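You operate a simulated robot arm through the tools that you are given. There is no shell and no other tool.

The job below is to be done with a simulated robot arm. You get a single attempt, and the scene is never put back.

Task
Pot up the pink plug from the three-cell tray and fill round it with soil.
Fine: raise the plugs with the yellow switch and lower them again; plant in the carriage pot; two fills; end with the carriage at LOAD; leave the spare plugs and the other starter pots. Where these are worked on the way, their far stop is far enough and under half their travel is too little: yellow switch.

The check looks at the end state, three seconds after you hand in, the way a careful person would. Anything else that was tipped, shoved, dropped, spilled or broken makes it a failure.

Robot
A 7-joint arm with a two-finger parallel gripper, fixed in place. Base frame: the origin is at the foot of the arm, x ahead of it, y to its left, z up; the work surface is at about z = 0.75. Readings come in m, rad, newtons and seconds.
With the tool pointing down near the work surface it reaches from about 0.2 to 0.68 m from the base axis. Its first joint turns from -1.152 to 1.152 rad. Payload 2.4 kg.
The tool frame sits at the grasp point between the pads (the TCP): z along the fingers, y along the line on which they close. The tips reach 0.03 m beyond it. The gripper opens to 0.094 m. The fingers are 0.028 m wide and 0.01 m thick; the gripper's body (0.05 by 0.096 m) begins 0.055 m behind the TCP.
Orientation is that of the tool frame in the base frame, as a unit quaternion [x, y, z, w]. With the fingers straight down and closing along the base's y, the tool's x points along the base's -x, its y along +y and its z along -z.

Tools
- The arm moves only by the tool move_arm. Its argument "series" is a list of rows, each a list of 7 numbers: the shift along the tool's x, y, z in units of 50 mm (1.0 is 50 mm), then the turn, a rotation vector about the tool's x, y, z in units of 5 degrees (1.0 is 5 degrees), then the finger opening in m, from 0 to 0.094. In form: [[dx, dy, dz, ax, ay, az, grip], ...]. A call has 1 to 20 rows; each row shifts and turns the commanded pose from where the row before left it, along the tool's axes as they then stand. A call with a number of a shift or a turn outside -1 to 1 is refused whole. Rows are played at 5 a second. More than 0.05 m and 0.15 rad between two rows, or a gripper value outside its range, and nothing of the call is played. Where a pose cannot be reached the arm comes as near as it can. A force on the tool above 40 N (or 10 N above the force at the start of the call, whichever is more), or a blocked arm, ends the call early, and 0.2 s more pass. The fingers move at their own pace (about 0.153 m/s each) and stop on an object; they squeeze with about 35 N. The grip force told is the motor's: it shows also when the fingers shut on nothing. Time passes only in rows, and 0.2 s behind the last, so rows that do not move let the fingers close. It gives the time, the measured TCP pose, the force on the tool (base axes), the opening and the grip force at its end, in the units of the frame above (readings bear some noise), with the torque about the TCP (base axes, N m) and any sound that the robot's microphone picked up.
- Cameras (640 x 400 px; columns grow to the right, rows downward): "scene" is fixed at [0.0479, 0.4923, 1.4309]; the picture's right is [-0.57, -0.82, 0.00], its down [-0.56, 0.39, -0.73] and it looks along [0.60, -0.42, -0.68] (base axes); focal length 267 px, centre (320, 200). "wrist" rides on the gripper at [0.076, 0.014, -0.102] in the tool frame; the picture's right is [-0.18, 0.98, 0.00], its down [-0.75, -0.14, -0.64] and it looks along [-0.63, -0.12, 0.77] (tool axes); focal length 243 px, centre (320, 200).
- camera(camera): a new picture of that camera. The clock stands still meanwhile.
- point_at(camera, pixels): for up to 12 pixels [column, row] of the newest picture of that camera ("zoom" is the newest enlarged one), the place [x, y, z] in the base frame of the surface seen there, good to about 0.002 m. The clock stands still meanwhile.
- enlarge(camera, box): a new picture of the part [left, top, right, bottom] of that camera's present view, enlarged. The clock stands still meanwhile.
- close_job(): hands the job in; it is judged then, once.

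Open the gripper and draw the arm clear of the work before you hand the job in, unless the task says otherwise.

The tools are called after ">>>" as name(argument=value, ...) on one line, values as JSON. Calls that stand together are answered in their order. move_arm: Moves the arm, as the interface text tells. Its arguments: {"type":"object","properties":{"series":{"type":"array","items":{"type":"array","items":{"type":"number"}}}},"required":["series"]} The other tools are called the same way: camera (camera) takes a picture; point_at (camera, pixels) gives the place of the surface under pixels of a picture; enlarge (camera, box) takes an enlarged picture of a part of a camera's view; close_job () hands the job in.

At the start:

```text
clock: 0.0
position: [0.3958, -0.0096, 1.2002]
ee_rot: [0.0, 1.0, 0.0, 0.0]
contact_force: [0.9, 0.4, 0.1]
torque: [-0.05, 0.0, -0.01]
finger_gap: 0.0938
grip_force: 0.0
```

scene: 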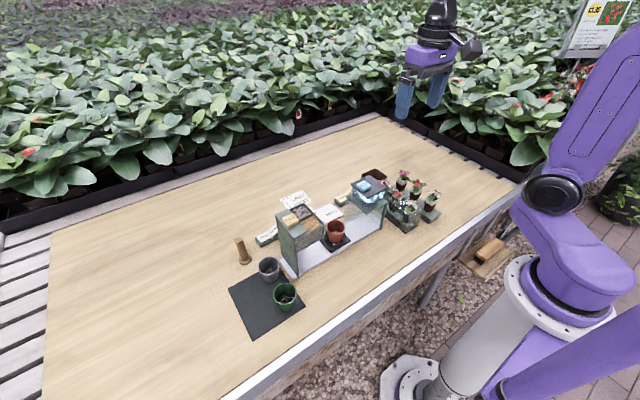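
wrist: 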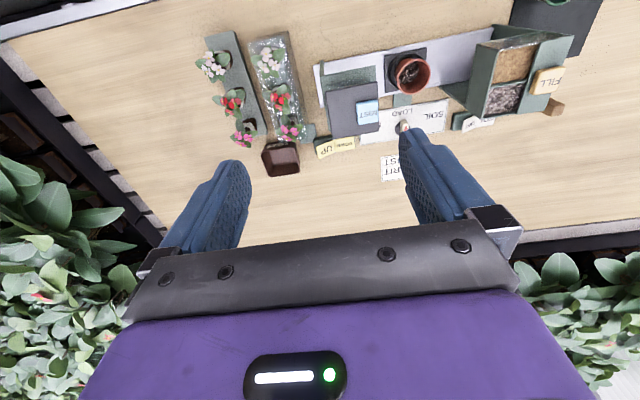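

The pictures show a machine with a carriage (pot at about scene 335,233), signs, and a plug tray at right. I take enlarged views to read labels.

>>> enlarge(camera="scene", box=[220, 150, 460, 300])

>>> enlarge(camera="wrist", box=[190, 0, 400, 190])

>>> enlarge(camera="wrist", box=[360, 0, 600, 190])

```text
2.67 times, centred on (340, 225) of scene
```

zoom: 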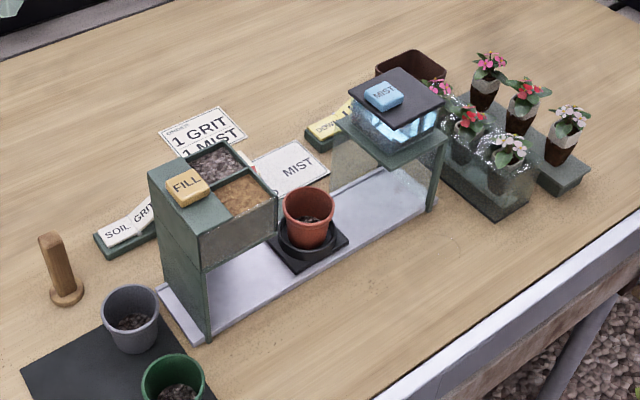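

```text
2.11 times, centred on (295, 95) of wrist
```

zoom: 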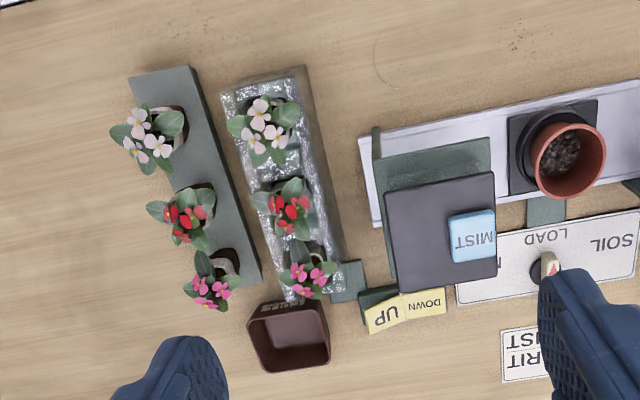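

```text
2.11 times, centred on (480, 95) of wrist
```

zoom: 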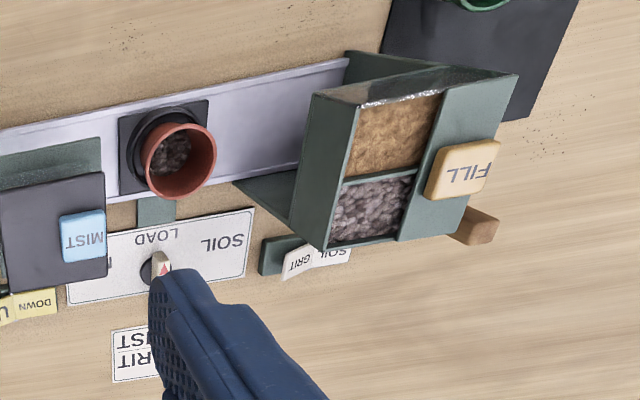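

I read positions of the main parts from the scene picture: tray plugs, switch, buttons, handle, pot, hopper.

>>> camera(camera="scene")

>>> camera(camera="wrist")

>>> point_at(camera="wrist", pixels=[[405, 126], [326, 150], [346, 144], [290, 130], [281, 98], [270, 62], [310, 131], [368, 111], [355, 100], [545, 80], [412, 72], [402, 98]])

>>> point_at(camera="wrist", pixels=[[464, 122], [487, 122], [280, 157], [245, 130], [230, 100], [212, 65], [505, 65], [500, 95], [556, 107], [395, 168], [440, 110], [560, 10]])

>>> point_at(camera="scene", pixels=[[335, 221], [335, 232], [290, 220], [345, 200], [371, 186], [369, 178], [241, 241], [269, 268], [285, 292], [335, 240], [310, 212], [340, 195]])

```text
taken
```

scene: 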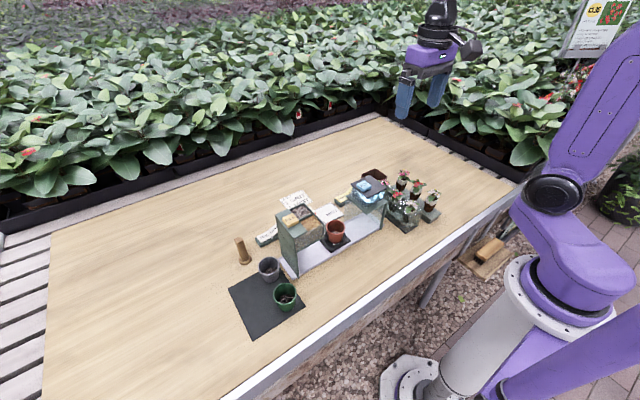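

```text
taken
```

wrist: 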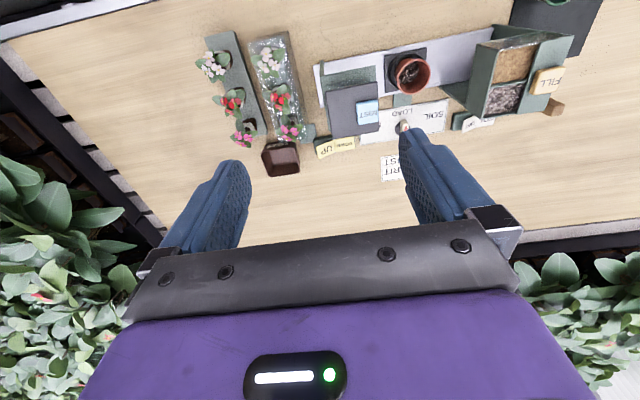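

```text
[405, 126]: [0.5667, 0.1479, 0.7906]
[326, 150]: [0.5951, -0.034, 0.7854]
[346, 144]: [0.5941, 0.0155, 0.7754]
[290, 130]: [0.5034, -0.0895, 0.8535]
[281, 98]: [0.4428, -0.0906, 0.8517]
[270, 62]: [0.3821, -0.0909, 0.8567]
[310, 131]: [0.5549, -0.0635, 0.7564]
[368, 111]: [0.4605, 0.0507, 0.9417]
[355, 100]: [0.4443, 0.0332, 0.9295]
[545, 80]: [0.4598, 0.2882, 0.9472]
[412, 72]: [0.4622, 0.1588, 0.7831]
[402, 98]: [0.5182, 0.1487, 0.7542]
```

```text
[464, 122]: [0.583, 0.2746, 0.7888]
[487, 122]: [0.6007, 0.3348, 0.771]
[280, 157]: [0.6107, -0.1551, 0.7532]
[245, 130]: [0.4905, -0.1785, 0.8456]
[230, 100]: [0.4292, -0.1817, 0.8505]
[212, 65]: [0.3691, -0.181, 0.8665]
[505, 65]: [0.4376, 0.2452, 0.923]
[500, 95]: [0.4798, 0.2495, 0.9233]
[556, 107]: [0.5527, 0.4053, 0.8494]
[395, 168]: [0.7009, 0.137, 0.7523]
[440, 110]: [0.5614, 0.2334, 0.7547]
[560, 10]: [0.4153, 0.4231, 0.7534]
```

```text
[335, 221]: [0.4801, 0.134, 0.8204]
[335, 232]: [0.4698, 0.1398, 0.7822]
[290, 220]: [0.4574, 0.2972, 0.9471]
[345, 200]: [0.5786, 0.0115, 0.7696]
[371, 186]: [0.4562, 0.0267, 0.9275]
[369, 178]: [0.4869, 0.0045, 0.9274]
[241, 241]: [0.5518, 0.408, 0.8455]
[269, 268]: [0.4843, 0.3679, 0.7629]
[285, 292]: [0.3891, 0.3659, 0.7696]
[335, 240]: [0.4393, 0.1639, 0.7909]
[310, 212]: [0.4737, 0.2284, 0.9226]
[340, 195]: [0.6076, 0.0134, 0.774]
```

I zoom on the sign (scene 295,200) and on the rockers to read their state.

>>> enlarge(camera="scene", box=[250, 180, 350, 245])

>>> enlarge(camera="scene", box=[330, 155, 450, 235])

>>> enlarge(camera="wrist", box=[370, 60, 520, 190])

```text
6.15 times, centred on (300, 212) of scene
```

zoom: 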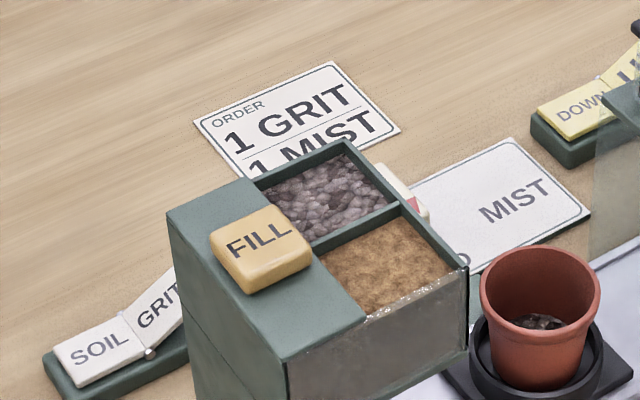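

```text
5.00 times, centred on (390, 195) of scene
```

zoom: 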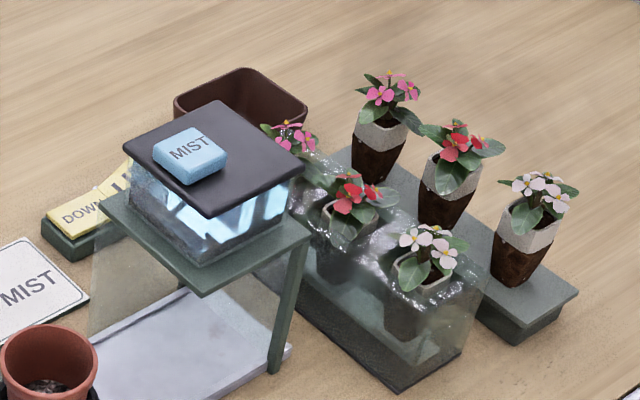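

```text
3.08 times, centred on (445, 125) of wrist
```

zoom: 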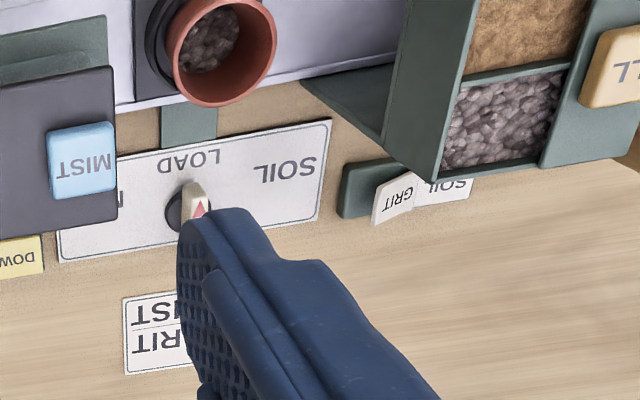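

The dial (wrist ~405,126) points at LOAD, the sign is just someone's order and doesn't match the job. I move the wrist camera closer for a better look at the dial and switches.

>>> move_arm(series=[[0.144, 0.76, 0.56, 0, 0, 0, 0.094], [0.144, 0.76, 0.56, 0, 0, 0, 0.094], [0.144, 0.76, 0.56, 0, 0, 0, 0.094], [0.144, 0.76, 0.56, 0, 0, 0, 0.094], [0.144, 0.76, 0.56, 0, 0, 0, 0.094], [0, 0, 0, 0, 0, 0, 0.094]])

>>> camera(camera="wrist")

```text
clock: 1.4
position: [0.3599, 0.1807, 1.0599]
ee_rot: [0.0, 1.0, 0.0, -0.001]
contact_force: [0.3, 0.9, 0.7]
torque: [0.0, -0.01, 0.05]
finger_gap: 0.094
grip_force: 0.1
```

```text
taken
```

wrist: 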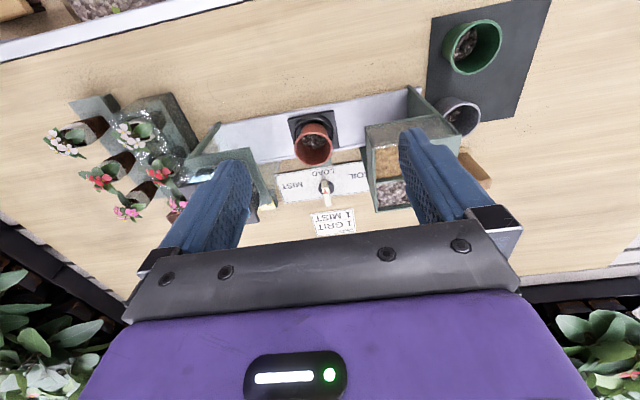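

>>> enlarge(camera="wrist", box=[260, 130, 400, 240])

```text
3.64 times, centred on (330, 185) of wrist
```

zoom: 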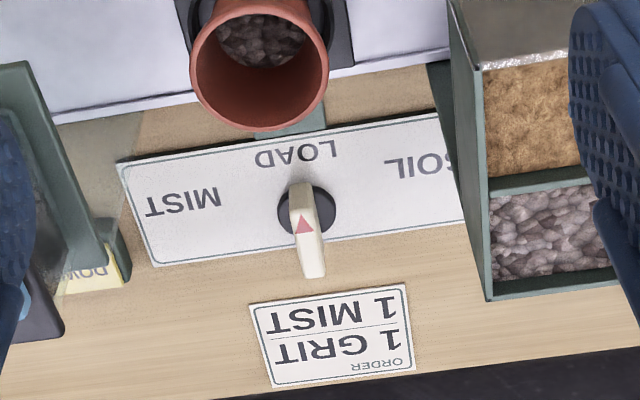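

The dial's red arrow (zoom 303,225) points at LOAD; SOIL is on the +y side. I measure the dial and labels.

>>> point_at(camera="zoom", pixels=[[300, 188], [303, 225], [312, 270], [322, 272], [328, 212], [285, 200], [300, 150], [415, 170], [180, 200], [260, 40], [208, 60], [312, 55]])

>>> enlarge(camera="scene", box=[300, 190, 360, 230])

```text
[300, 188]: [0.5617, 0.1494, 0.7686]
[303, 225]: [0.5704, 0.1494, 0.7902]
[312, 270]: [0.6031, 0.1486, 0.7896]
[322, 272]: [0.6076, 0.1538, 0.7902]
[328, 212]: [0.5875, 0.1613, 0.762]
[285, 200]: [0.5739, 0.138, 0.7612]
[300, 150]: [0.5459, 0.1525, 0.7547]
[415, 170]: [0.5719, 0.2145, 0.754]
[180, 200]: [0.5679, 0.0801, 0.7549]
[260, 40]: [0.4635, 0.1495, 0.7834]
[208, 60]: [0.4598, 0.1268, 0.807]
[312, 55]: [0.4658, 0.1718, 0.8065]
```

```text
10.00 times, centred on (330, 210) of scene
```

zoom: 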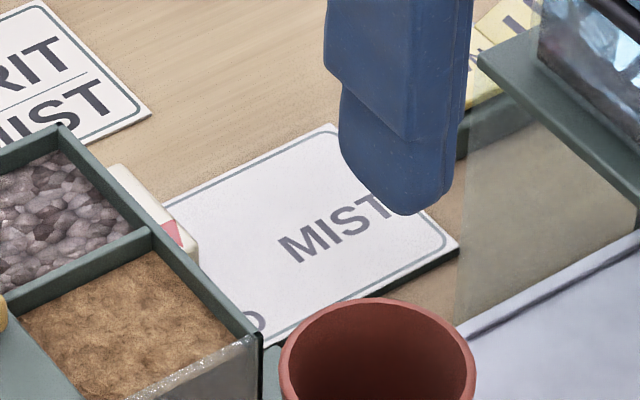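

Dial bar is about 45 mm long along x near (0.583, 0.150), top z 0.790. Now I look at the tray and yellow switch from closer.

>>> move_arm(series=[[0, -0.95, 0, 0, 0, 0, 0.094], [0, -0.95, 0, 0, 0, 0, 0.094], [0, -0.95, 0, 0, 0, 0, 0.094], [0, -0.95, 0, 0, 0, 0, 0.094], [0, 0, 0, 0, 0, 0, 0.094]])

>>> camera(camera="wrist")

>>> enlarge(camera="wrist", box=[140, 60, 380, 220])

```text
clock: 2.6
position: [0.3609, -0.0115, 1.0613]
ee_rot: [-0.001, 1.0, 0.0, 0.0]
contact_force: [0.5, -0.1, 0.8]
torque: [-0.01, 0.0, 0.03]
finger_gap: 0.094
grip_force: 0.0
```

```text
taken
```

wrist: 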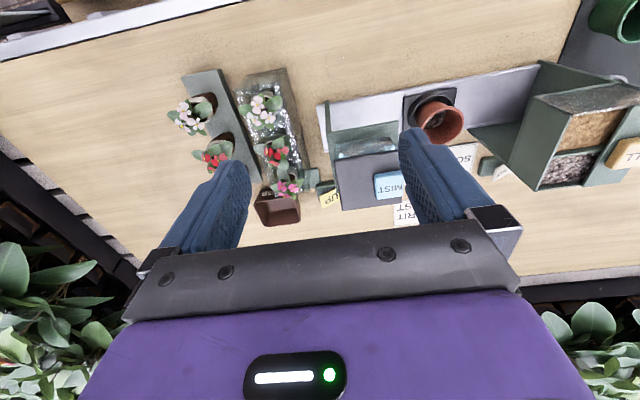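

```text
2.50 times, centred on (260, 140) of wrist
```

zoom: 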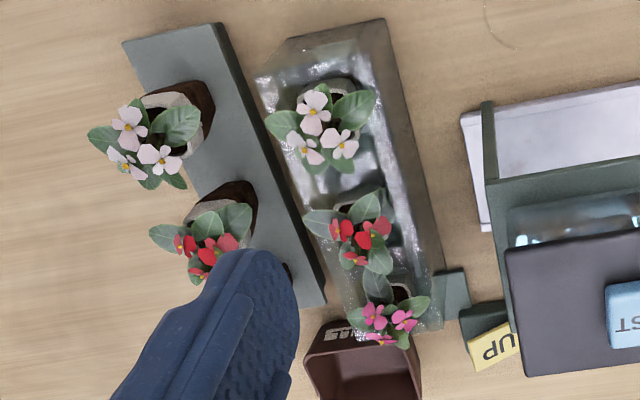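

I measure the mist roof, the tray rim, the rocker's UP end and the pink plug in this zoom.

>>> point_at(camera="zoom", pixels=[[510, 250], [525, 375], [490, 105], [485, 335], [510, 340], [470, 360], [455, 290], [435, 270], [385, 320], [400, 292], [320, 330], [418, 395]])

>>> point_at(camera="wrist", pixels=[[403, 200], [345, 208], [340, 155], [398, 152], [325, 105], [333, 186], [330, 200], [350, 140], [400, 125], [362, 130], [258, 220], [298, 222]])

```text
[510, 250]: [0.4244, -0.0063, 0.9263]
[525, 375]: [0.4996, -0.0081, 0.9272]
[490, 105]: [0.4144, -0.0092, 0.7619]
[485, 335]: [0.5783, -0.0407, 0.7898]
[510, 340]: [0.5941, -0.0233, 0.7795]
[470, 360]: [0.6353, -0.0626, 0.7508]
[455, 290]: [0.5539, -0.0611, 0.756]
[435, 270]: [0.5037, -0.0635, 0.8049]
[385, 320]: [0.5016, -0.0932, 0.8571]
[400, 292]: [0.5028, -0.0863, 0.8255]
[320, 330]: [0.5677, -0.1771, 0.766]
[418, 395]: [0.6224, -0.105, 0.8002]
```

```text
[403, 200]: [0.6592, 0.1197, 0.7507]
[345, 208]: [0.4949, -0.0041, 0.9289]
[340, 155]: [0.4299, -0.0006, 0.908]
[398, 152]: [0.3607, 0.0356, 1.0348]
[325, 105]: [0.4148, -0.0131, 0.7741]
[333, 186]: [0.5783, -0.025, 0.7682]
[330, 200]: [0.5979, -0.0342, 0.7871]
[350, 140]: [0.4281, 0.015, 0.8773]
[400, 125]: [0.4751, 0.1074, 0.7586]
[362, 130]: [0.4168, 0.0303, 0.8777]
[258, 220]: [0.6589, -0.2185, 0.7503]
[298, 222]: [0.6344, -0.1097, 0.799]
```

The roof edge is at x≈0.50, y≈-0.007, so a straight approach to UP at about (0.595,-0.035) would put the wrist camera near it. I yaw the tool by -90° so the camera is on the -y side, in free air.

>>> move_arm(series=[[0, 0, 0, 0, 0, -1, 0.094], [0, 0, 0, 0, 0, -1, 0.094], [0, 0, 0, 0, 0, -1, 0.094], [0, 0, 0, 0, 0, -1, 0.094], [0, 0, 0, 0, 0, -1, 0.094], [0, 0, 0, 0, 0, -1, 0.094], [0, 0, 0, 0, 0, -1, 0.094], [0, 0, 0, 0, 0, -1, 0.094], [0, 0, 0, 0, 0, -1, 0.094], [0, 0, 0, 0, 0, -1, 0.094], [0, 0, 0, 0, 0, -1, 0.094], [0, 0, 0, 0, 0, -1, 0.094], [0, 0, 0, 0, 0, -1, 0.094], [0, 0, 0, 0, 0, -1, 0.094], [0, 0, 0, 0, 0, -1, 0.094], [0, 0, 0, 0, 0, -1, 0.094], [0, 0, 0, 0, 0, -1, 0.094], [0, 0, 0, 0, 0, -1, 0.094], [0, 0, 0, 0, 0, 0, 0.094]])

```text
clock: 6.6
position: [0.3595, -0.011, 1.0599]
ee_rot: [0.708, -0.706, 0.0, 0.0]
contact_force: [-0.2, -0.9, 0.0]
torque: [-0.02, -0.02, -0.01]
finger_gap: 0.0939
grip_force: 0.0
```

The yaw worked. I move over toward the yellow switch, closing the fingers, and look.

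>>> move_arm(series=[[0.236, -0.8, 0.12, 0, 0, 0, 0.0], [0.236, -0.8, 0.12, 0, 0, 0, 0.0], [0.236, -0.8, 0.12, 0, 0, 0, 0.0], [0.236, -0.8, 0.12, 0, 0, 0, 0.0], [0.236, -0.8, 0.12, 0, 0, 0, 0.0], [0, 0, 0, 0, 0, 0, 0.0]])

>>> camera(camera="wrist")

```text
clock: 8.0
position: [0.5609, -0.0694, 1.0302]
ee_rot: [-0.707, 0.707, 0.0, 0.0]
contact_force: [0.7, -0.4, 0.7]
torque: [-0.02, 0.0, 0.02]
finger_gap: 0.0001
grip_force: 32.8
```

```text
taken
```

wrist: 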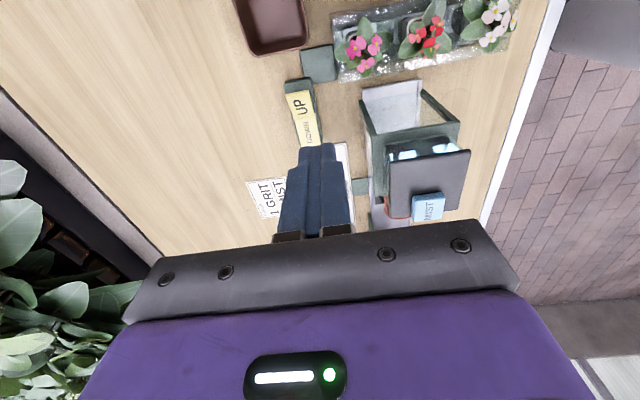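

>>> enlarge(camera="wrist", box=[230, 0, 520, 181])

>>> point_at(camera="wrist", pixels=[[289, 95], [308, 90], [297, 122], [312, 120], [305, 145], [299, 105], [300, 85], [363, 52], [387, 15], [365, 75], [460, 125], [455, 155]])

```text
2.21 times, centred on (375, 90) of wrist
```

zoom: 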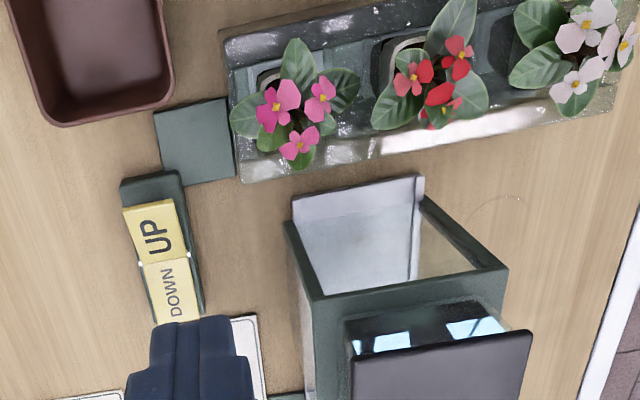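

```text
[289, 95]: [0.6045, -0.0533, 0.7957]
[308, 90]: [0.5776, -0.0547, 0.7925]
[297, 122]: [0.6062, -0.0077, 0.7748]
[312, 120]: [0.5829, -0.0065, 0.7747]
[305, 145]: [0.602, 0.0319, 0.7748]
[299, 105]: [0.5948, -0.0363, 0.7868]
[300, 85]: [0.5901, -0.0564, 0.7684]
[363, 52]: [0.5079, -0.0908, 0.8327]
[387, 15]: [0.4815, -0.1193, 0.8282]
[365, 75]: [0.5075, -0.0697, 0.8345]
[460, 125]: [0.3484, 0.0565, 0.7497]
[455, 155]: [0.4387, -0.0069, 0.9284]
```

UP face runs from (0.592,-0.010,0.775) up to (0.592,-0.054,0.795), DOWN lies flat at 0.775. I go above the UP end with closed fingers.

>>> move_arm(series=[[-0.127, -0.175, 0.85, 0, 0, 0, 0.0], [-0.127, -0.175, 0.85, 0, 0, 0, 0.0], [-0.127, -0.175, 0.85, 0, 0, 0, 0.0], [-0.127, -0.175, 0.85, 0, 0, 0, 0.0], [0, 0, 0, 0, 0, 0, 0.0]])

>>> enlarge(camera="scene", box=[330, 135, 450, 225])

```text
clock: 9.2
position: [0.5922, -0.0436, 0.8628]
ee_rot: [-0.707, 0.707, 0.0, 0.0]
contact_force: [0.0, -0.3, 0.2]
torque: [-0.03, -0.02, -0.02]
finger_gap: 0.0002
grip_force: 32.6
```

```text
4.44 times, centred on (390, 180) of scene
```

zoom: 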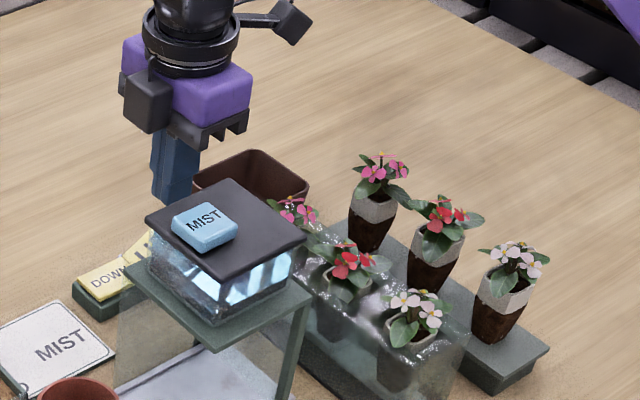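

Fingers are at (0.592,-0.044,0.863), clear of everything. I press UP straight down to near its flat stop.

>>> move_arm(series=[[0, 0, 0.4, 0, 0, 0, 0.0], [0, 0, 0.4, 0, 0, 0, 0.0], [0, 0, 0.2, 0, 0, 0, 0.0], [0, 0, 0.16, 0, 0, 0, 0.0], [0, 0, 0, 0, 0, 0, 0.0]])

>>> camera(camera="wrist")

>>> enlarge(camera="scene", box=[330, 135, 450, 225])

```text
clock: 10.4
position: [0.5949, -0.0442, 0.8053]
ee_rot: [0.707, -0.707, 0.0, 0.0]
contact_force: [-16.2, 0.8, 33.6]
torque: [0.48, 0.52, 0.19]
finger_gap: 0.0002
grip_force: 32.5
```

```text
taken
```

wrist: 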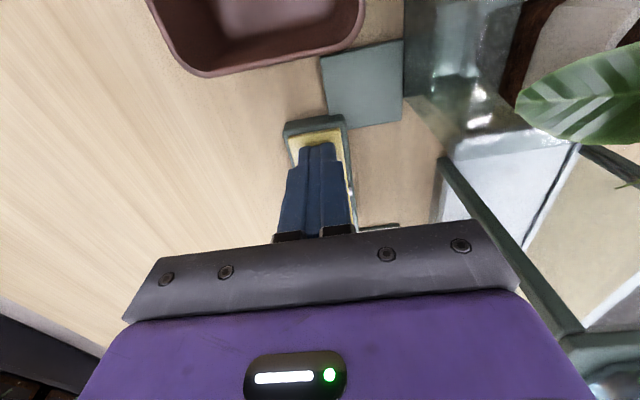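

```text
4.44 times, centred on (390, 180) of scene
```

zoom: 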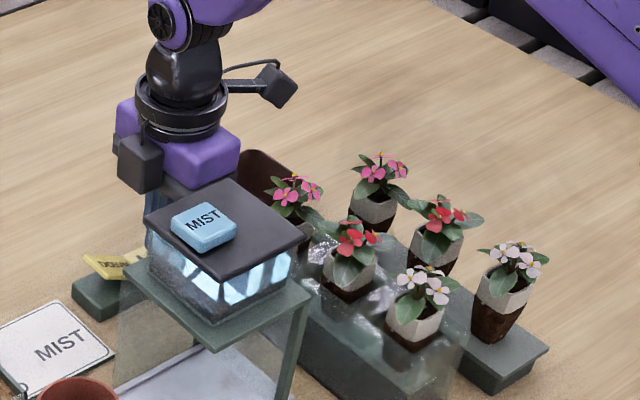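

The plugs rose (zoom pink at 297,190) and the rocker flipped. I lift straight off and check that they stay up.

>>> move_arm(series=[[0, 0, -0.3, 0, 0, 0, 0.0], [0, 0, -0.8, 0, 0, 0, 0.0], [0, 0, -1, 0, 0, 0, 0.0], [0, 0, -1, 0, 0, 0, 0.0], [0, 0, -1, 0, 0, 0, 0.0], [0, 0, 0, 0, 0, 0, 0.0]])

>>> camera(camera="wrist")

>>> enlarge(camera="wrist", box=[230, 0, 520, 181])

>>> enlarge(camera="scene", box=[330, 135, 450, 225])

```text
clock: 11.8
position: [0.5921, -0.0441, 1.0078]
ee_rot: [-0.707, 0.707, 0.0, 0.0]
contact_force: [0.8, -1.3, -0.3]
torque: [0.02, 0.02, 0.03]
finger_gap: 0.0
grip_force: 33.2
```

```text
taken
```

wrist: 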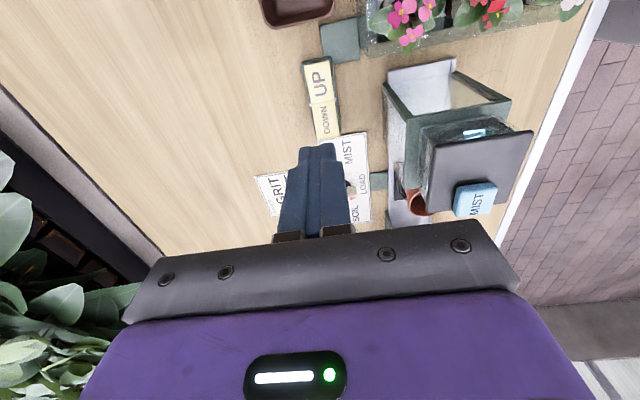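

```text
2.21 times, centred on (375, 90) of wrist
```

zoom: 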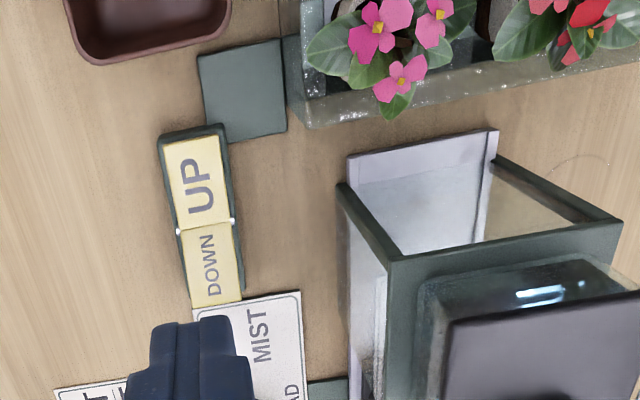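

```text
4.44 times, centred on (390, 180) of scene
```

zoom: 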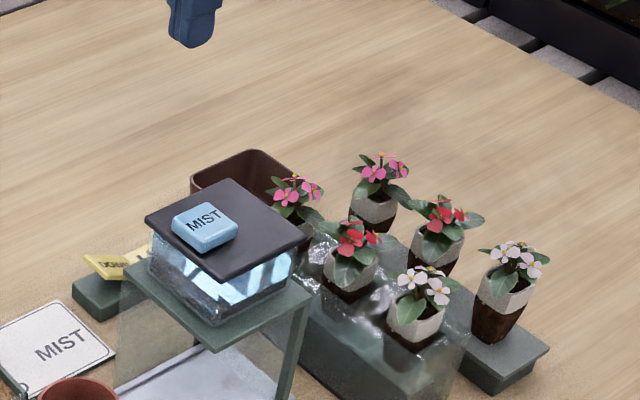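

All three stay up. I measure the raised plugs (white and red as visible analogues) and the pink flower.

>>> point_at(camera="zoom", pixels=[[415, 318], [417, 340], [390, 305], [442, 312], [405, 270], [350, 285], [330, 265], [375, 265], [297, 190], [303, 232], [500, 300], [380, 210]])

>>> point_at(camera="wrist", pixels=[[402, 10], [410, 35], [425, 15], [375, 22], [440, 10], [385, 30], [345, 40], [430, 38]])

```text
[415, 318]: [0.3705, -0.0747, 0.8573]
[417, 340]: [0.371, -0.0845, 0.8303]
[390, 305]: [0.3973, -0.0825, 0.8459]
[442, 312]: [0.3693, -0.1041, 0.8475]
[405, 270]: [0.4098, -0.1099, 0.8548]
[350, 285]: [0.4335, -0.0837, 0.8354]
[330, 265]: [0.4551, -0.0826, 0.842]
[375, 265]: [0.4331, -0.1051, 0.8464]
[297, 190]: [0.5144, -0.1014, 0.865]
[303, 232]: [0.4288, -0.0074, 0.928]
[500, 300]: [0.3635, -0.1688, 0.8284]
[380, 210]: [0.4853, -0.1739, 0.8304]
```

```text
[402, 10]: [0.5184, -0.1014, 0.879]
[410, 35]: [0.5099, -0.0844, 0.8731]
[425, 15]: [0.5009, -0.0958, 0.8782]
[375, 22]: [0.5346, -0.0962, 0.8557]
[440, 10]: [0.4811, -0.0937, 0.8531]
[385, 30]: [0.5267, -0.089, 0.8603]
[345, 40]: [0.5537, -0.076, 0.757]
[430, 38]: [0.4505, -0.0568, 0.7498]
```

Band of the raised plugs sits at z≈0.83–0.857, pink flower top ≈0.88. I yaw back to 0 for the grasp (closing along y, away from the neighbours).

>>> move_arm(series=[[0, 0, 0, 0, 0, 1, 0.06], [0, 0, 0, 0, 0, 1, 0.06], [0, 0, 0, 0, 0, 1, 0.06], [0, 0, 0, 0, 0, 1, 0.06], [0, 0, 0, 0, 0, 1, 0.06], [0, 0, 0, 0, 0, 1, 0.06], [0, 0, 0, 0, 0, 1, 0.06], [0, 0, 0, 0, 0, 1, 0.06], [0, 0, 0, 0, 0, 1, 0.06], [0, 0, 0, 0, 0, 1, 0.06], [0, 0, 0, 0, 0, 1, 0.06], [0, 0, 0, 0, 0, 1, 0.06], [0, 0, 0, 0, 0, 1, 0.06], [0, 0, 0, 0, 0, 1, 0.06], [0, 0, 0, 0, 0, 1, 0.06], [0, 0, 0, 0, 0, 1, 0.06], [0, 0, 0, 0, 0, 1, 0.06], [0, 0, 0, 0, 0, 1, 0.06]])

>>> move_arm(series=[[0.928, -0.124, 0.03, 0, 0, 0, 0.06], [0.928, -0.124, 0.03, 0, 0, 0, 0.06], [0.928, -0.124, 0.03, 0, 0, 0, 0.06], [0.928, -0.124, 0.03, 0, 0, 0, 0.06], [0.928, -0.124, 0.03, 0, 0, 0, 0.06], [0, 0, 0, 0, 0, 0, 0.06]])

>>> camera(camera="wrist")

>>> enlarge(camera="wrist", box=[180, 70, 400, 210])

```text
clock: 15.6
position: [0.5947, -0.044, 1.007]
ee_rot: [0.001, 1.0, 0.0, 0.0]
contact_force: [-0.2, 0.1, 0.4]
torque: [0.01, 0.01, 0.03]
finger_gap: 0.0601
grip_force: 0.1
```

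```text
clock: 17.0
position: [0.3644, -0.0765, 0.9992]
ee_rot: [0.0, 1.0, 0.0, -0.001]
contact_force: [-0.6, 0.5, 0.5]
torque: [-0.01, 0.01, -0.02]
finger_gap: 0.0598
grip_force: 0.0
```

```text
taken
```

wrist: 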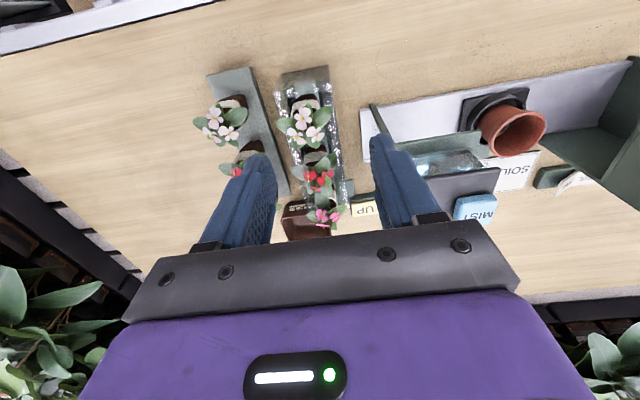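

```text
2.86 times, centred on (290, 140) of wrist
```

zoom: 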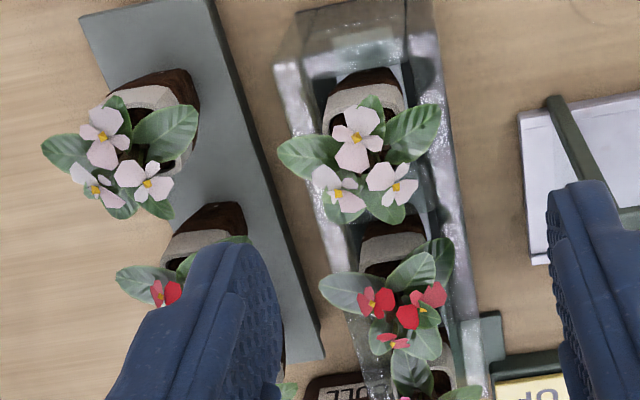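

I measure the raised white and red plugs' bodies and tray walls from this angle.

>>> point_at(camera="zoom", pixels=[[330, 108], [404, 95], [365, 97], [368, 78], [338, 88], [398, 72], [365, 248], [428, 238], [395, 245], [283, 80], [432, 110], [330, 250]])

>>> point_at(camera="zoom", pixels=[[445, 375], [440, 350], [150, 100], [155, 78], [125, 95], [185, 90], [470, 330], [460, 250], [300, 55], [400, 45], [385, 230], [420, 215]])

```text
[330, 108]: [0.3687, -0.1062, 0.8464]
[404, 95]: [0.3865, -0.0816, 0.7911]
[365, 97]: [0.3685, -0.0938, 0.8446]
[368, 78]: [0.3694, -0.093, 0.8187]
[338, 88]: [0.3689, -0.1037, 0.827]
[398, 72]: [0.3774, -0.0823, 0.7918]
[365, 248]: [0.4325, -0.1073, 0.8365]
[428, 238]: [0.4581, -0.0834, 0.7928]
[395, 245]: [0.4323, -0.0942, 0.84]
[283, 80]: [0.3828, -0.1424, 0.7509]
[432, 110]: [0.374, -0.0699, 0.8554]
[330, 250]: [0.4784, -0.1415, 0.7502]
```

```text
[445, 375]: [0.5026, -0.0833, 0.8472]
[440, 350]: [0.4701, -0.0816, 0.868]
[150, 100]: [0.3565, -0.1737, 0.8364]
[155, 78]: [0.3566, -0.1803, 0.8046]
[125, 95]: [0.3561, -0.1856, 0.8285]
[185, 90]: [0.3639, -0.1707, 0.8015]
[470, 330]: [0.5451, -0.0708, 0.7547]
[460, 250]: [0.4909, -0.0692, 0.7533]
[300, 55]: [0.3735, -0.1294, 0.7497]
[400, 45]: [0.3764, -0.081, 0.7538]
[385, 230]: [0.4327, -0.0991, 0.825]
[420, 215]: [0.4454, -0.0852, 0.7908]
```

I zoom on the spare plugs and on the pot to learn plug size and pot depth.

>>> enlarge(camera="scene", box=[395, 175, 445, 225])

>>> point_at(camera="zoom", pixels=[[410, 220], [410, 260], [405, 280], [385, 240], [440, 255], [440, 180], [375, 270], [430, 290], [470, 250], [350, 200], [250, 170], [180, 210]])

```text
8.00 times, centred on (420, 200) of scene
```

zoom: 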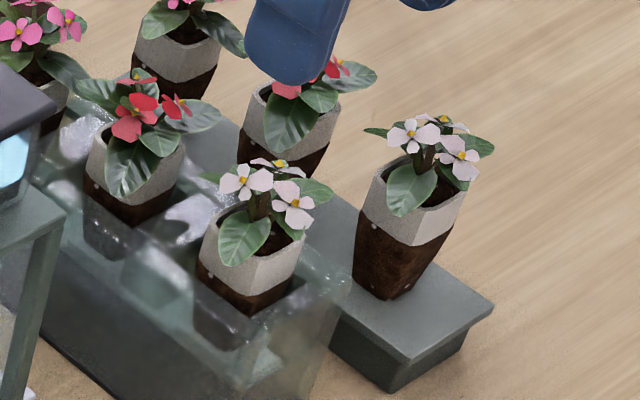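

```text
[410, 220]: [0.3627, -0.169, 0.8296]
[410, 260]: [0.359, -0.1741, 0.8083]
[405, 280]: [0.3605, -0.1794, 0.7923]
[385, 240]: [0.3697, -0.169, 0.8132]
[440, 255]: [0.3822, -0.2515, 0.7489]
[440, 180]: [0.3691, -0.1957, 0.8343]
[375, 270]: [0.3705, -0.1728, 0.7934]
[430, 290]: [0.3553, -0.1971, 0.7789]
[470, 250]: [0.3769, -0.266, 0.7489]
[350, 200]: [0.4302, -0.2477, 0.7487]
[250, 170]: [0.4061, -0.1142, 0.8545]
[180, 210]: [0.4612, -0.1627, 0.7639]
```

The plugs are tapered with a grey band near the top, about 39 mm wide there. I shift for a steeper view down on the pink plug.

>>> move_arm(series=[[-0.55, 0, -0.5, 0, 0, 0, 0.06], [-0.55, 0, -0.5, 0, 0, 0, 0.06], [0, 0, 0, 0, 0, 0, 0.06]])

>>> camera(camera="wrist")

>>> enlarge(camera="wrist", box=[260, 70, 400, 190])

```text
clock: 17.8
position: [0.4181, -0.078, 1.0473]
ee_rot: [0.0, 1.0, 0.0, 0.0]
contact_force: [-0.3, -0.5, 0.1]
torque: [-0.05, 0.02, 0.0]
finger_gap: 0.0599
grip_force: 0.1
```

```text
taken
```

wrist: 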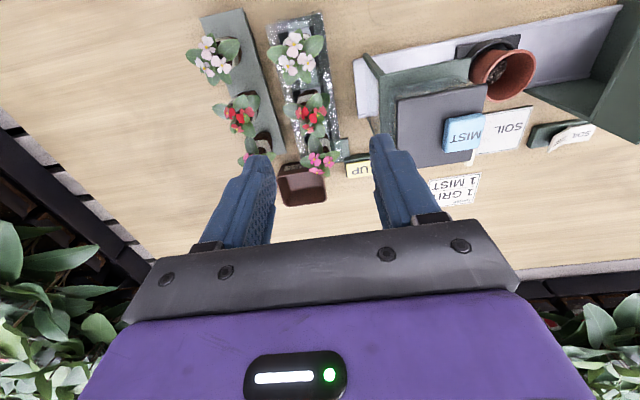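

```text
3.33 times, centred on (330, 130) of wrist
```

zoom: 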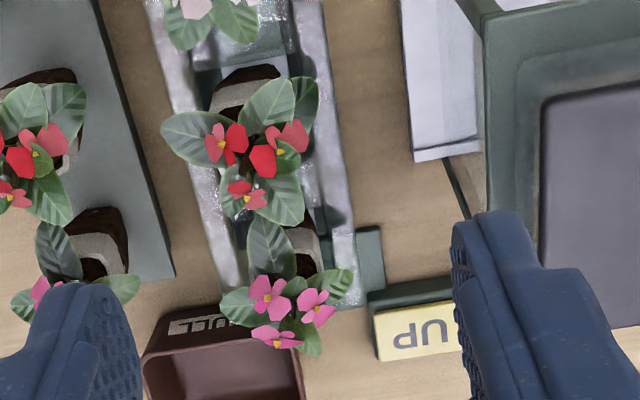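

I measure visible parts of the pink plug's body (zoom 305,240), rim (320,268) and the red plug for comparison.

>>> point_at(camera="zoom", pixels=[[303, 240], [318, 262], [306, 262], [292, 232], [316, 240], [240, 90], [225, 100], [275, 80], [245, 115], [320, 275], [248, 78], [310, 225]])

>>> point_at(camera="zoom", pixels=[[268, 285], [270, 240], [240, 300], [335, 285], [305, 335], [312, 298], [275, 335], [310, 345], [365, 260], [345, 300], [200, 200], [340, 200]])

```text
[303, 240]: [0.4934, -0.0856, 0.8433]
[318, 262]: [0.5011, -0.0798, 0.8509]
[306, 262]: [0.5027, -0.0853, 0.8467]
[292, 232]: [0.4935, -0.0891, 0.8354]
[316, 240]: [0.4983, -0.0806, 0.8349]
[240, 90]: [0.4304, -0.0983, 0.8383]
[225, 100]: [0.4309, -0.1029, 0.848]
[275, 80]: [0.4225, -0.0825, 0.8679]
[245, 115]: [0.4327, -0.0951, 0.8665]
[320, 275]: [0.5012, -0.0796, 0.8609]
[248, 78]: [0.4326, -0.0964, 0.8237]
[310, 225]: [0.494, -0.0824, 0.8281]
```

```text
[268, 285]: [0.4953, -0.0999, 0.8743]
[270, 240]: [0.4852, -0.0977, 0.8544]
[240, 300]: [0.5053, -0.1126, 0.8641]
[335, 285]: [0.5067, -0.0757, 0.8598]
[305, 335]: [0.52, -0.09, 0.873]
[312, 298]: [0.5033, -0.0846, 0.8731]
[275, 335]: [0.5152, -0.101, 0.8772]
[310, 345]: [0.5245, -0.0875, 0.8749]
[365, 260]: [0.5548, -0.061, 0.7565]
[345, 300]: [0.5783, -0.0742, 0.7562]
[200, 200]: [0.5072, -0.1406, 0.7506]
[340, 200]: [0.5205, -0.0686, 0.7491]
```

Pink plug's near face is at x≈0.4935 and centre y≈-0.0944, so centre ≈(0.508,-0.094). Next I measure the pot rim and grit depth and the spare plug's height.

>>> enlarge(camera="scene", box=[310, 210, 360, 255])

>>> point_at(camera="zoom", pixels=[[320, 85], [320, 190], [218, 135], [422, 140], [320, 155], [300, 165], [350, 160], [320, 250], [260, 100], [390, 105], [235, 170], [405, 175]])

>>> point_at(camera="wrist", pixels=[[503, 50], [534, 70], [472, 65], [503, 97], [498, 70], [520, 60], [485, 85], [525, 90], [478, 52], [497, 45]])

```text
8.89 times, centred on (335, 232) of scene
```

zoom: 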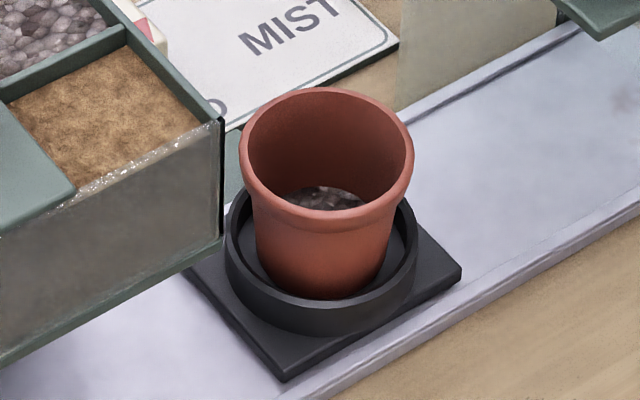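

```text
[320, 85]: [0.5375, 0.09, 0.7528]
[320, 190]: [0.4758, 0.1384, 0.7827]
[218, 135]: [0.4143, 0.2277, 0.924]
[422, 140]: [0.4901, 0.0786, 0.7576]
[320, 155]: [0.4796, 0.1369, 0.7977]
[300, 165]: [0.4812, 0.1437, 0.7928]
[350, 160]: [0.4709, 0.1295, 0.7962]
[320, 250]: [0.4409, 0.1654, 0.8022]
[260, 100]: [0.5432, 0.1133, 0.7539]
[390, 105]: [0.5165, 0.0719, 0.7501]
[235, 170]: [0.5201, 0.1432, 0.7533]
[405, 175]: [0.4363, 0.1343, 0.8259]
```

```text
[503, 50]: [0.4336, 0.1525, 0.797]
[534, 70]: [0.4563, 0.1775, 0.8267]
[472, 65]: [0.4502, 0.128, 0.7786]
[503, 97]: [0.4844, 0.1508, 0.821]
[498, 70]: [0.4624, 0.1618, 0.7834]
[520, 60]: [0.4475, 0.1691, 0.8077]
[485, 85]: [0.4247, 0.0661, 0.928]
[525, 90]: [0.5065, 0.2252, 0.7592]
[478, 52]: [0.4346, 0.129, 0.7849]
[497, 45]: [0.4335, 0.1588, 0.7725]
```

I query exact rim points of the pot in the zoom (243,150; 411,150; 327,92; 327,212) and the saucer.

>>> point_at(camera="zoom", pixels=[[327, 90], [327, 215], [243, 155], [410, 155], [260, 110], [394, 110], [265, 195], [390, 195], [327, 197], [320, 285], [320, 315], [285, 370]])

```text
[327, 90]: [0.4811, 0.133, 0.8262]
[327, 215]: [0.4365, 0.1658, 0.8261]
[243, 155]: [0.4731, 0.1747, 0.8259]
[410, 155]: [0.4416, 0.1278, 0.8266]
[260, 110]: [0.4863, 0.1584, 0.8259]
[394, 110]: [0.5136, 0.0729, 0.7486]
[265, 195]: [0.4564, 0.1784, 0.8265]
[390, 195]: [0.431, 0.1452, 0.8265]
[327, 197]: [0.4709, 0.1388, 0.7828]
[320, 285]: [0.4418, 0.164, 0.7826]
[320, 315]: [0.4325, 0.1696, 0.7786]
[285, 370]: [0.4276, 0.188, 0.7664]
```

Pot rim is at z 0.826, centre (0.4585,0.150), outer radius 28 mm, grit at 0.783. Now the spare plug's rim and foot to learn plug height.

>>> enlarge(camera="scene", box=[395, 180, 445, 220])

>>> point_at(camera="zoom", pixels=[[415, 243], [390, 180], [440, 205], [420, 250], [410, 245], [395, 290], [385, 296], [365, 210], [460, 200], [375, 160], [355, 265], [435, 165]])

```text
10.00 times, centred on (420, 200) of scene
```

zoom: 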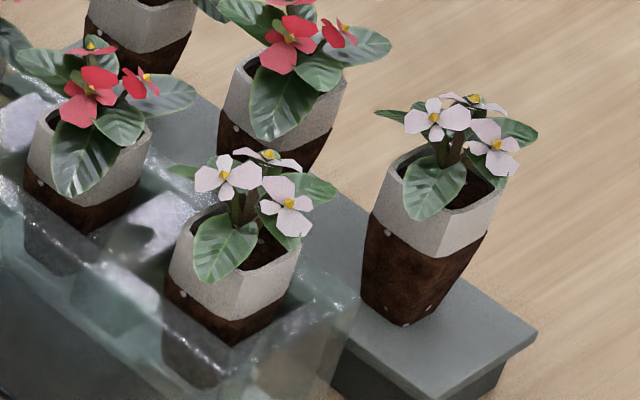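

```text
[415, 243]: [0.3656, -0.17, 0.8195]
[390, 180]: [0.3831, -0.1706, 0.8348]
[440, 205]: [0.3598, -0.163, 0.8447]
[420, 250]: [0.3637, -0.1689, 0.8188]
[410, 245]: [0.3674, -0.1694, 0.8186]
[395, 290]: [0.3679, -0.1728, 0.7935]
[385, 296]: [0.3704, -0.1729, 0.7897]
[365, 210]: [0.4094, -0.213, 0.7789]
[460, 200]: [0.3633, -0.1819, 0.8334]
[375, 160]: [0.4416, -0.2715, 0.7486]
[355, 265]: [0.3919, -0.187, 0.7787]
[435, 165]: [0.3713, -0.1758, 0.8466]
```

One more set: the rim edges of the spare white plug and the band's lower edge on the raised white plug, plus the clear tray's rim.

>>> point_at(camera="zoom", pixels=[[443, 212], [470, 205], [500, 188], [495, 182], [384, 175], [232, 318], [200, 300], [285, 255], [172, 240], [225, 340], [350, 300], [180, 350]])

```text
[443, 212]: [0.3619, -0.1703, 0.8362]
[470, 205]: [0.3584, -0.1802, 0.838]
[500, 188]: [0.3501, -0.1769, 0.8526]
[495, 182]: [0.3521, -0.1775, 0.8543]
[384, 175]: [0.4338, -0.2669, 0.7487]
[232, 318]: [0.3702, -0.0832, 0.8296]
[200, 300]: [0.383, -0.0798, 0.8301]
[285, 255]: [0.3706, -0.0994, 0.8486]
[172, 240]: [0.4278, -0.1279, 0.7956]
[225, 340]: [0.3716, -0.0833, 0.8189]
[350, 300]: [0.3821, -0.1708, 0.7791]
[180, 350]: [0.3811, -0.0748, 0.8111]
```

Planted on the grit the band's lower edge will be about at the rim, so I'll grip only the band's upper part (tips ≈0.836 in the raised state, TCP 0.866). I move above the pink plug first.

>>> move_arm(series=[[-0.6, -0.109, 0.64, 0, 0, 0, 0.064], [-0.6, -0.109, 0.64, 0, 0, 0, 0.064], [-0.6, -0.109, 0.64, 0, 0, 0, 0.064], [0, 0, 0, 0, 0, 0, 0.064]])

>>> camera(camera="wrist")

>>> enlarge(camera="scene", box=[340, 120, 440, 210])

```text
clock: 18.8
position: [0.5087, -0.0899, 0.9532]
ee_rot: [0.0, 1.0, 0.0, 0.0]
contact_force: [-0.5, -0.3, -0.2]
torque: [-0.01, 0.04, -0.02]
finger_gap: 0.064
grip_force: 0.1
```

```text
taken
```

wrist: 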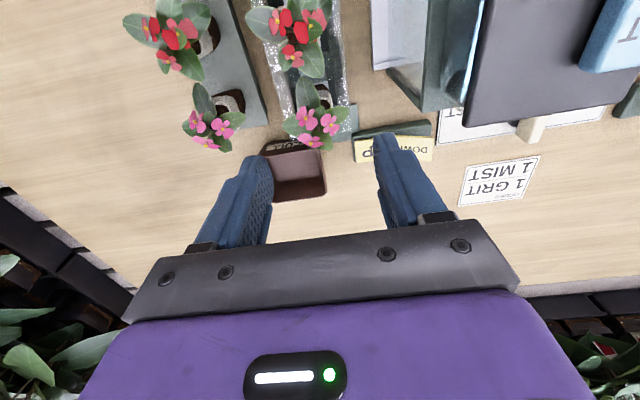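

```text
4.44 times, centred on (390, 165) of scene
```

zoom: 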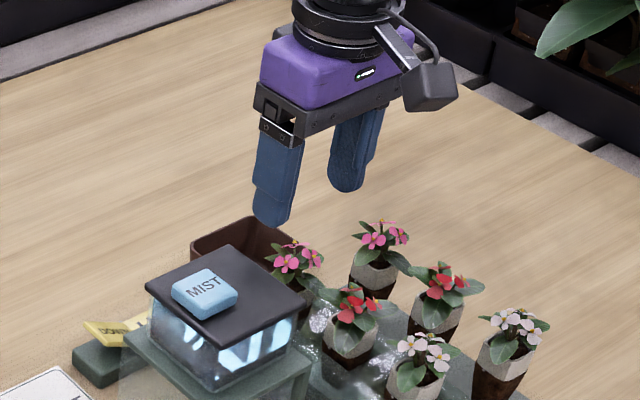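

The pink plug appears at wrist (315,100) just inboard of the fingers. I zoom there to refine its centre.

>>> enlarge(camera="wrist", box=[240, 30, 380, 160])

```text
3.08 times, centred on (310, 95) of wrist
```

zoom: 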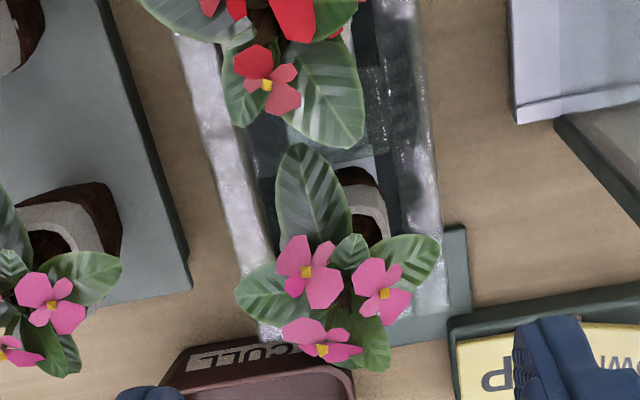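

>>> point_at(camera="zoom", pixels=[[360, 195], [378, 200], [386, 220], [370, 228], [350, 230], [388, 236], [340, 190], [365, 175], [345, 305], [330, 255], [260, 170], [390, 180]])

```text
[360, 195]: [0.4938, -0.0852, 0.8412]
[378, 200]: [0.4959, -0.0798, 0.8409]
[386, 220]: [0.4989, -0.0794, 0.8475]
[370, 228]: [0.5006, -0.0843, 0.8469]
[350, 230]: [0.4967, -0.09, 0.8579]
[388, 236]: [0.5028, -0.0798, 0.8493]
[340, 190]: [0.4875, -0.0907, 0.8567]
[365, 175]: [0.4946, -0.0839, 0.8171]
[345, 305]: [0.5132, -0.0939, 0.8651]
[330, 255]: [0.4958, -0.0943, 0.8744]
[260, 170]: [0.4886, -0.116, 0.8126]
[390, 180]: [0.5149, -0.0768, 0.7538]
```

Plug rim right edge is y≈-0.079, near face x≈0.4937, so centre ≈(0.508,-0.0935). I descend to TCP z≈0.866 with the fingers open to 64 mm.

>>> move_arm(series=[[0, -0.06, 0.6, 0, 0, 0, 0.064], [0, 0, 0.4, 0, 0, 0, 0.064], [0, 0, 0.4, 0, 0, 0, 0.064], [0, 0, 0.35, 0, 0, 0, 0.064], [0, 0, 0, 0, 0, 0, 0.064]])

>>> camera(camera="wrist")

>>> enlarge(camera="scene", box=[340, 130, 440, 210])

```text
clock: 20.0
position: [0.5074, -0.0935, 0.8647]
ee_rot: [0.001, 1.0, 0.0, -0.001]
contact_force: [-0.4, 0.6, -0.2]
torque: [0.0, 0.01, 0.02]
finger_gap: 0.0639
grip_force: 0.1
```

```text
taken
```

wrist: 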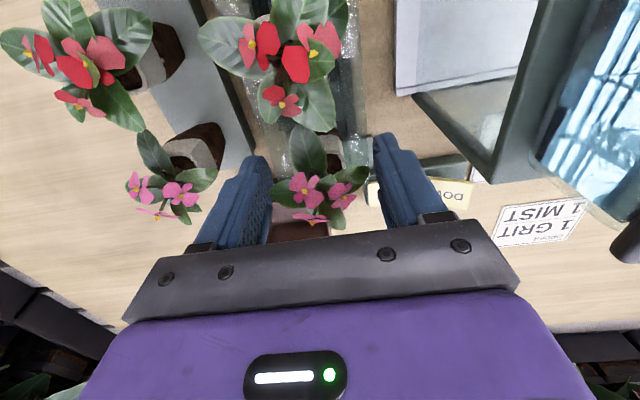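

```text
5.00 times, centred on (390, 170) of scene
```

zoom: 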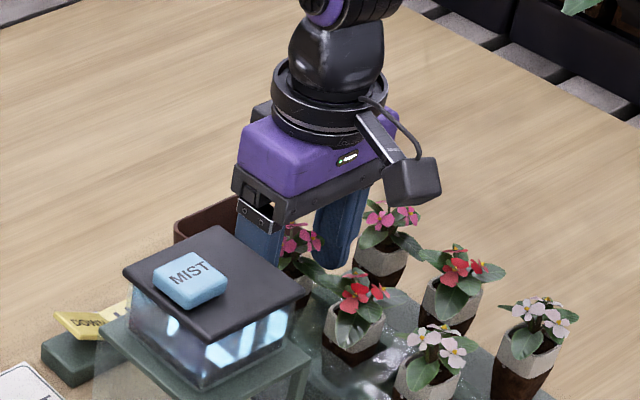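

Fingers straddle the pink plug without touching (force ~0). I close gently in steps.

>>> move_arm(series=[[0, 0, 0, 0, 0, 0, 0.05], [0, 0, 0, 0, 0, 0, 0.042], [0, 0, 0, 0, 0, 0, 0.036], [0, 0, 0, 0, 0, 0, 0.032], [0, 0, 0, 0, 0, 0, 0.028], [0, 0, 0, 0, 0, 0, 0.024], [0, 0, 0, 0, 0, 0, 0.024]])

>>> camera(camera="wrist")

```text
clock: 21.6
position: [0.5072, -0.0944, 0.8658]
ee_rot: [0.0, 1.0, 0.0, 0.0]
contact_force: [0.0, -1.2, 0.5]
torque: [0.03, -0.02, 0.01]
finger_gap: 0.0285
grip_force: 34.8
```

```text
taken
```

wrist: 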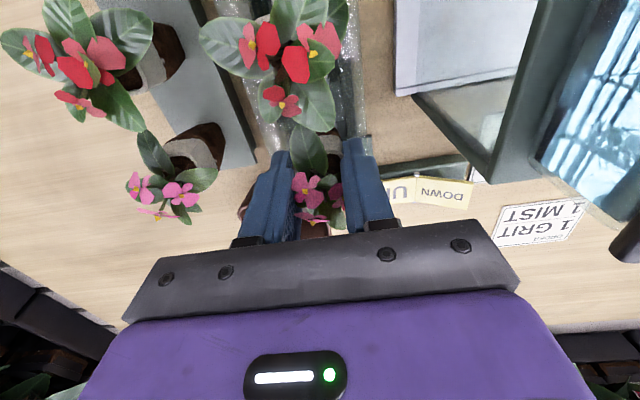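

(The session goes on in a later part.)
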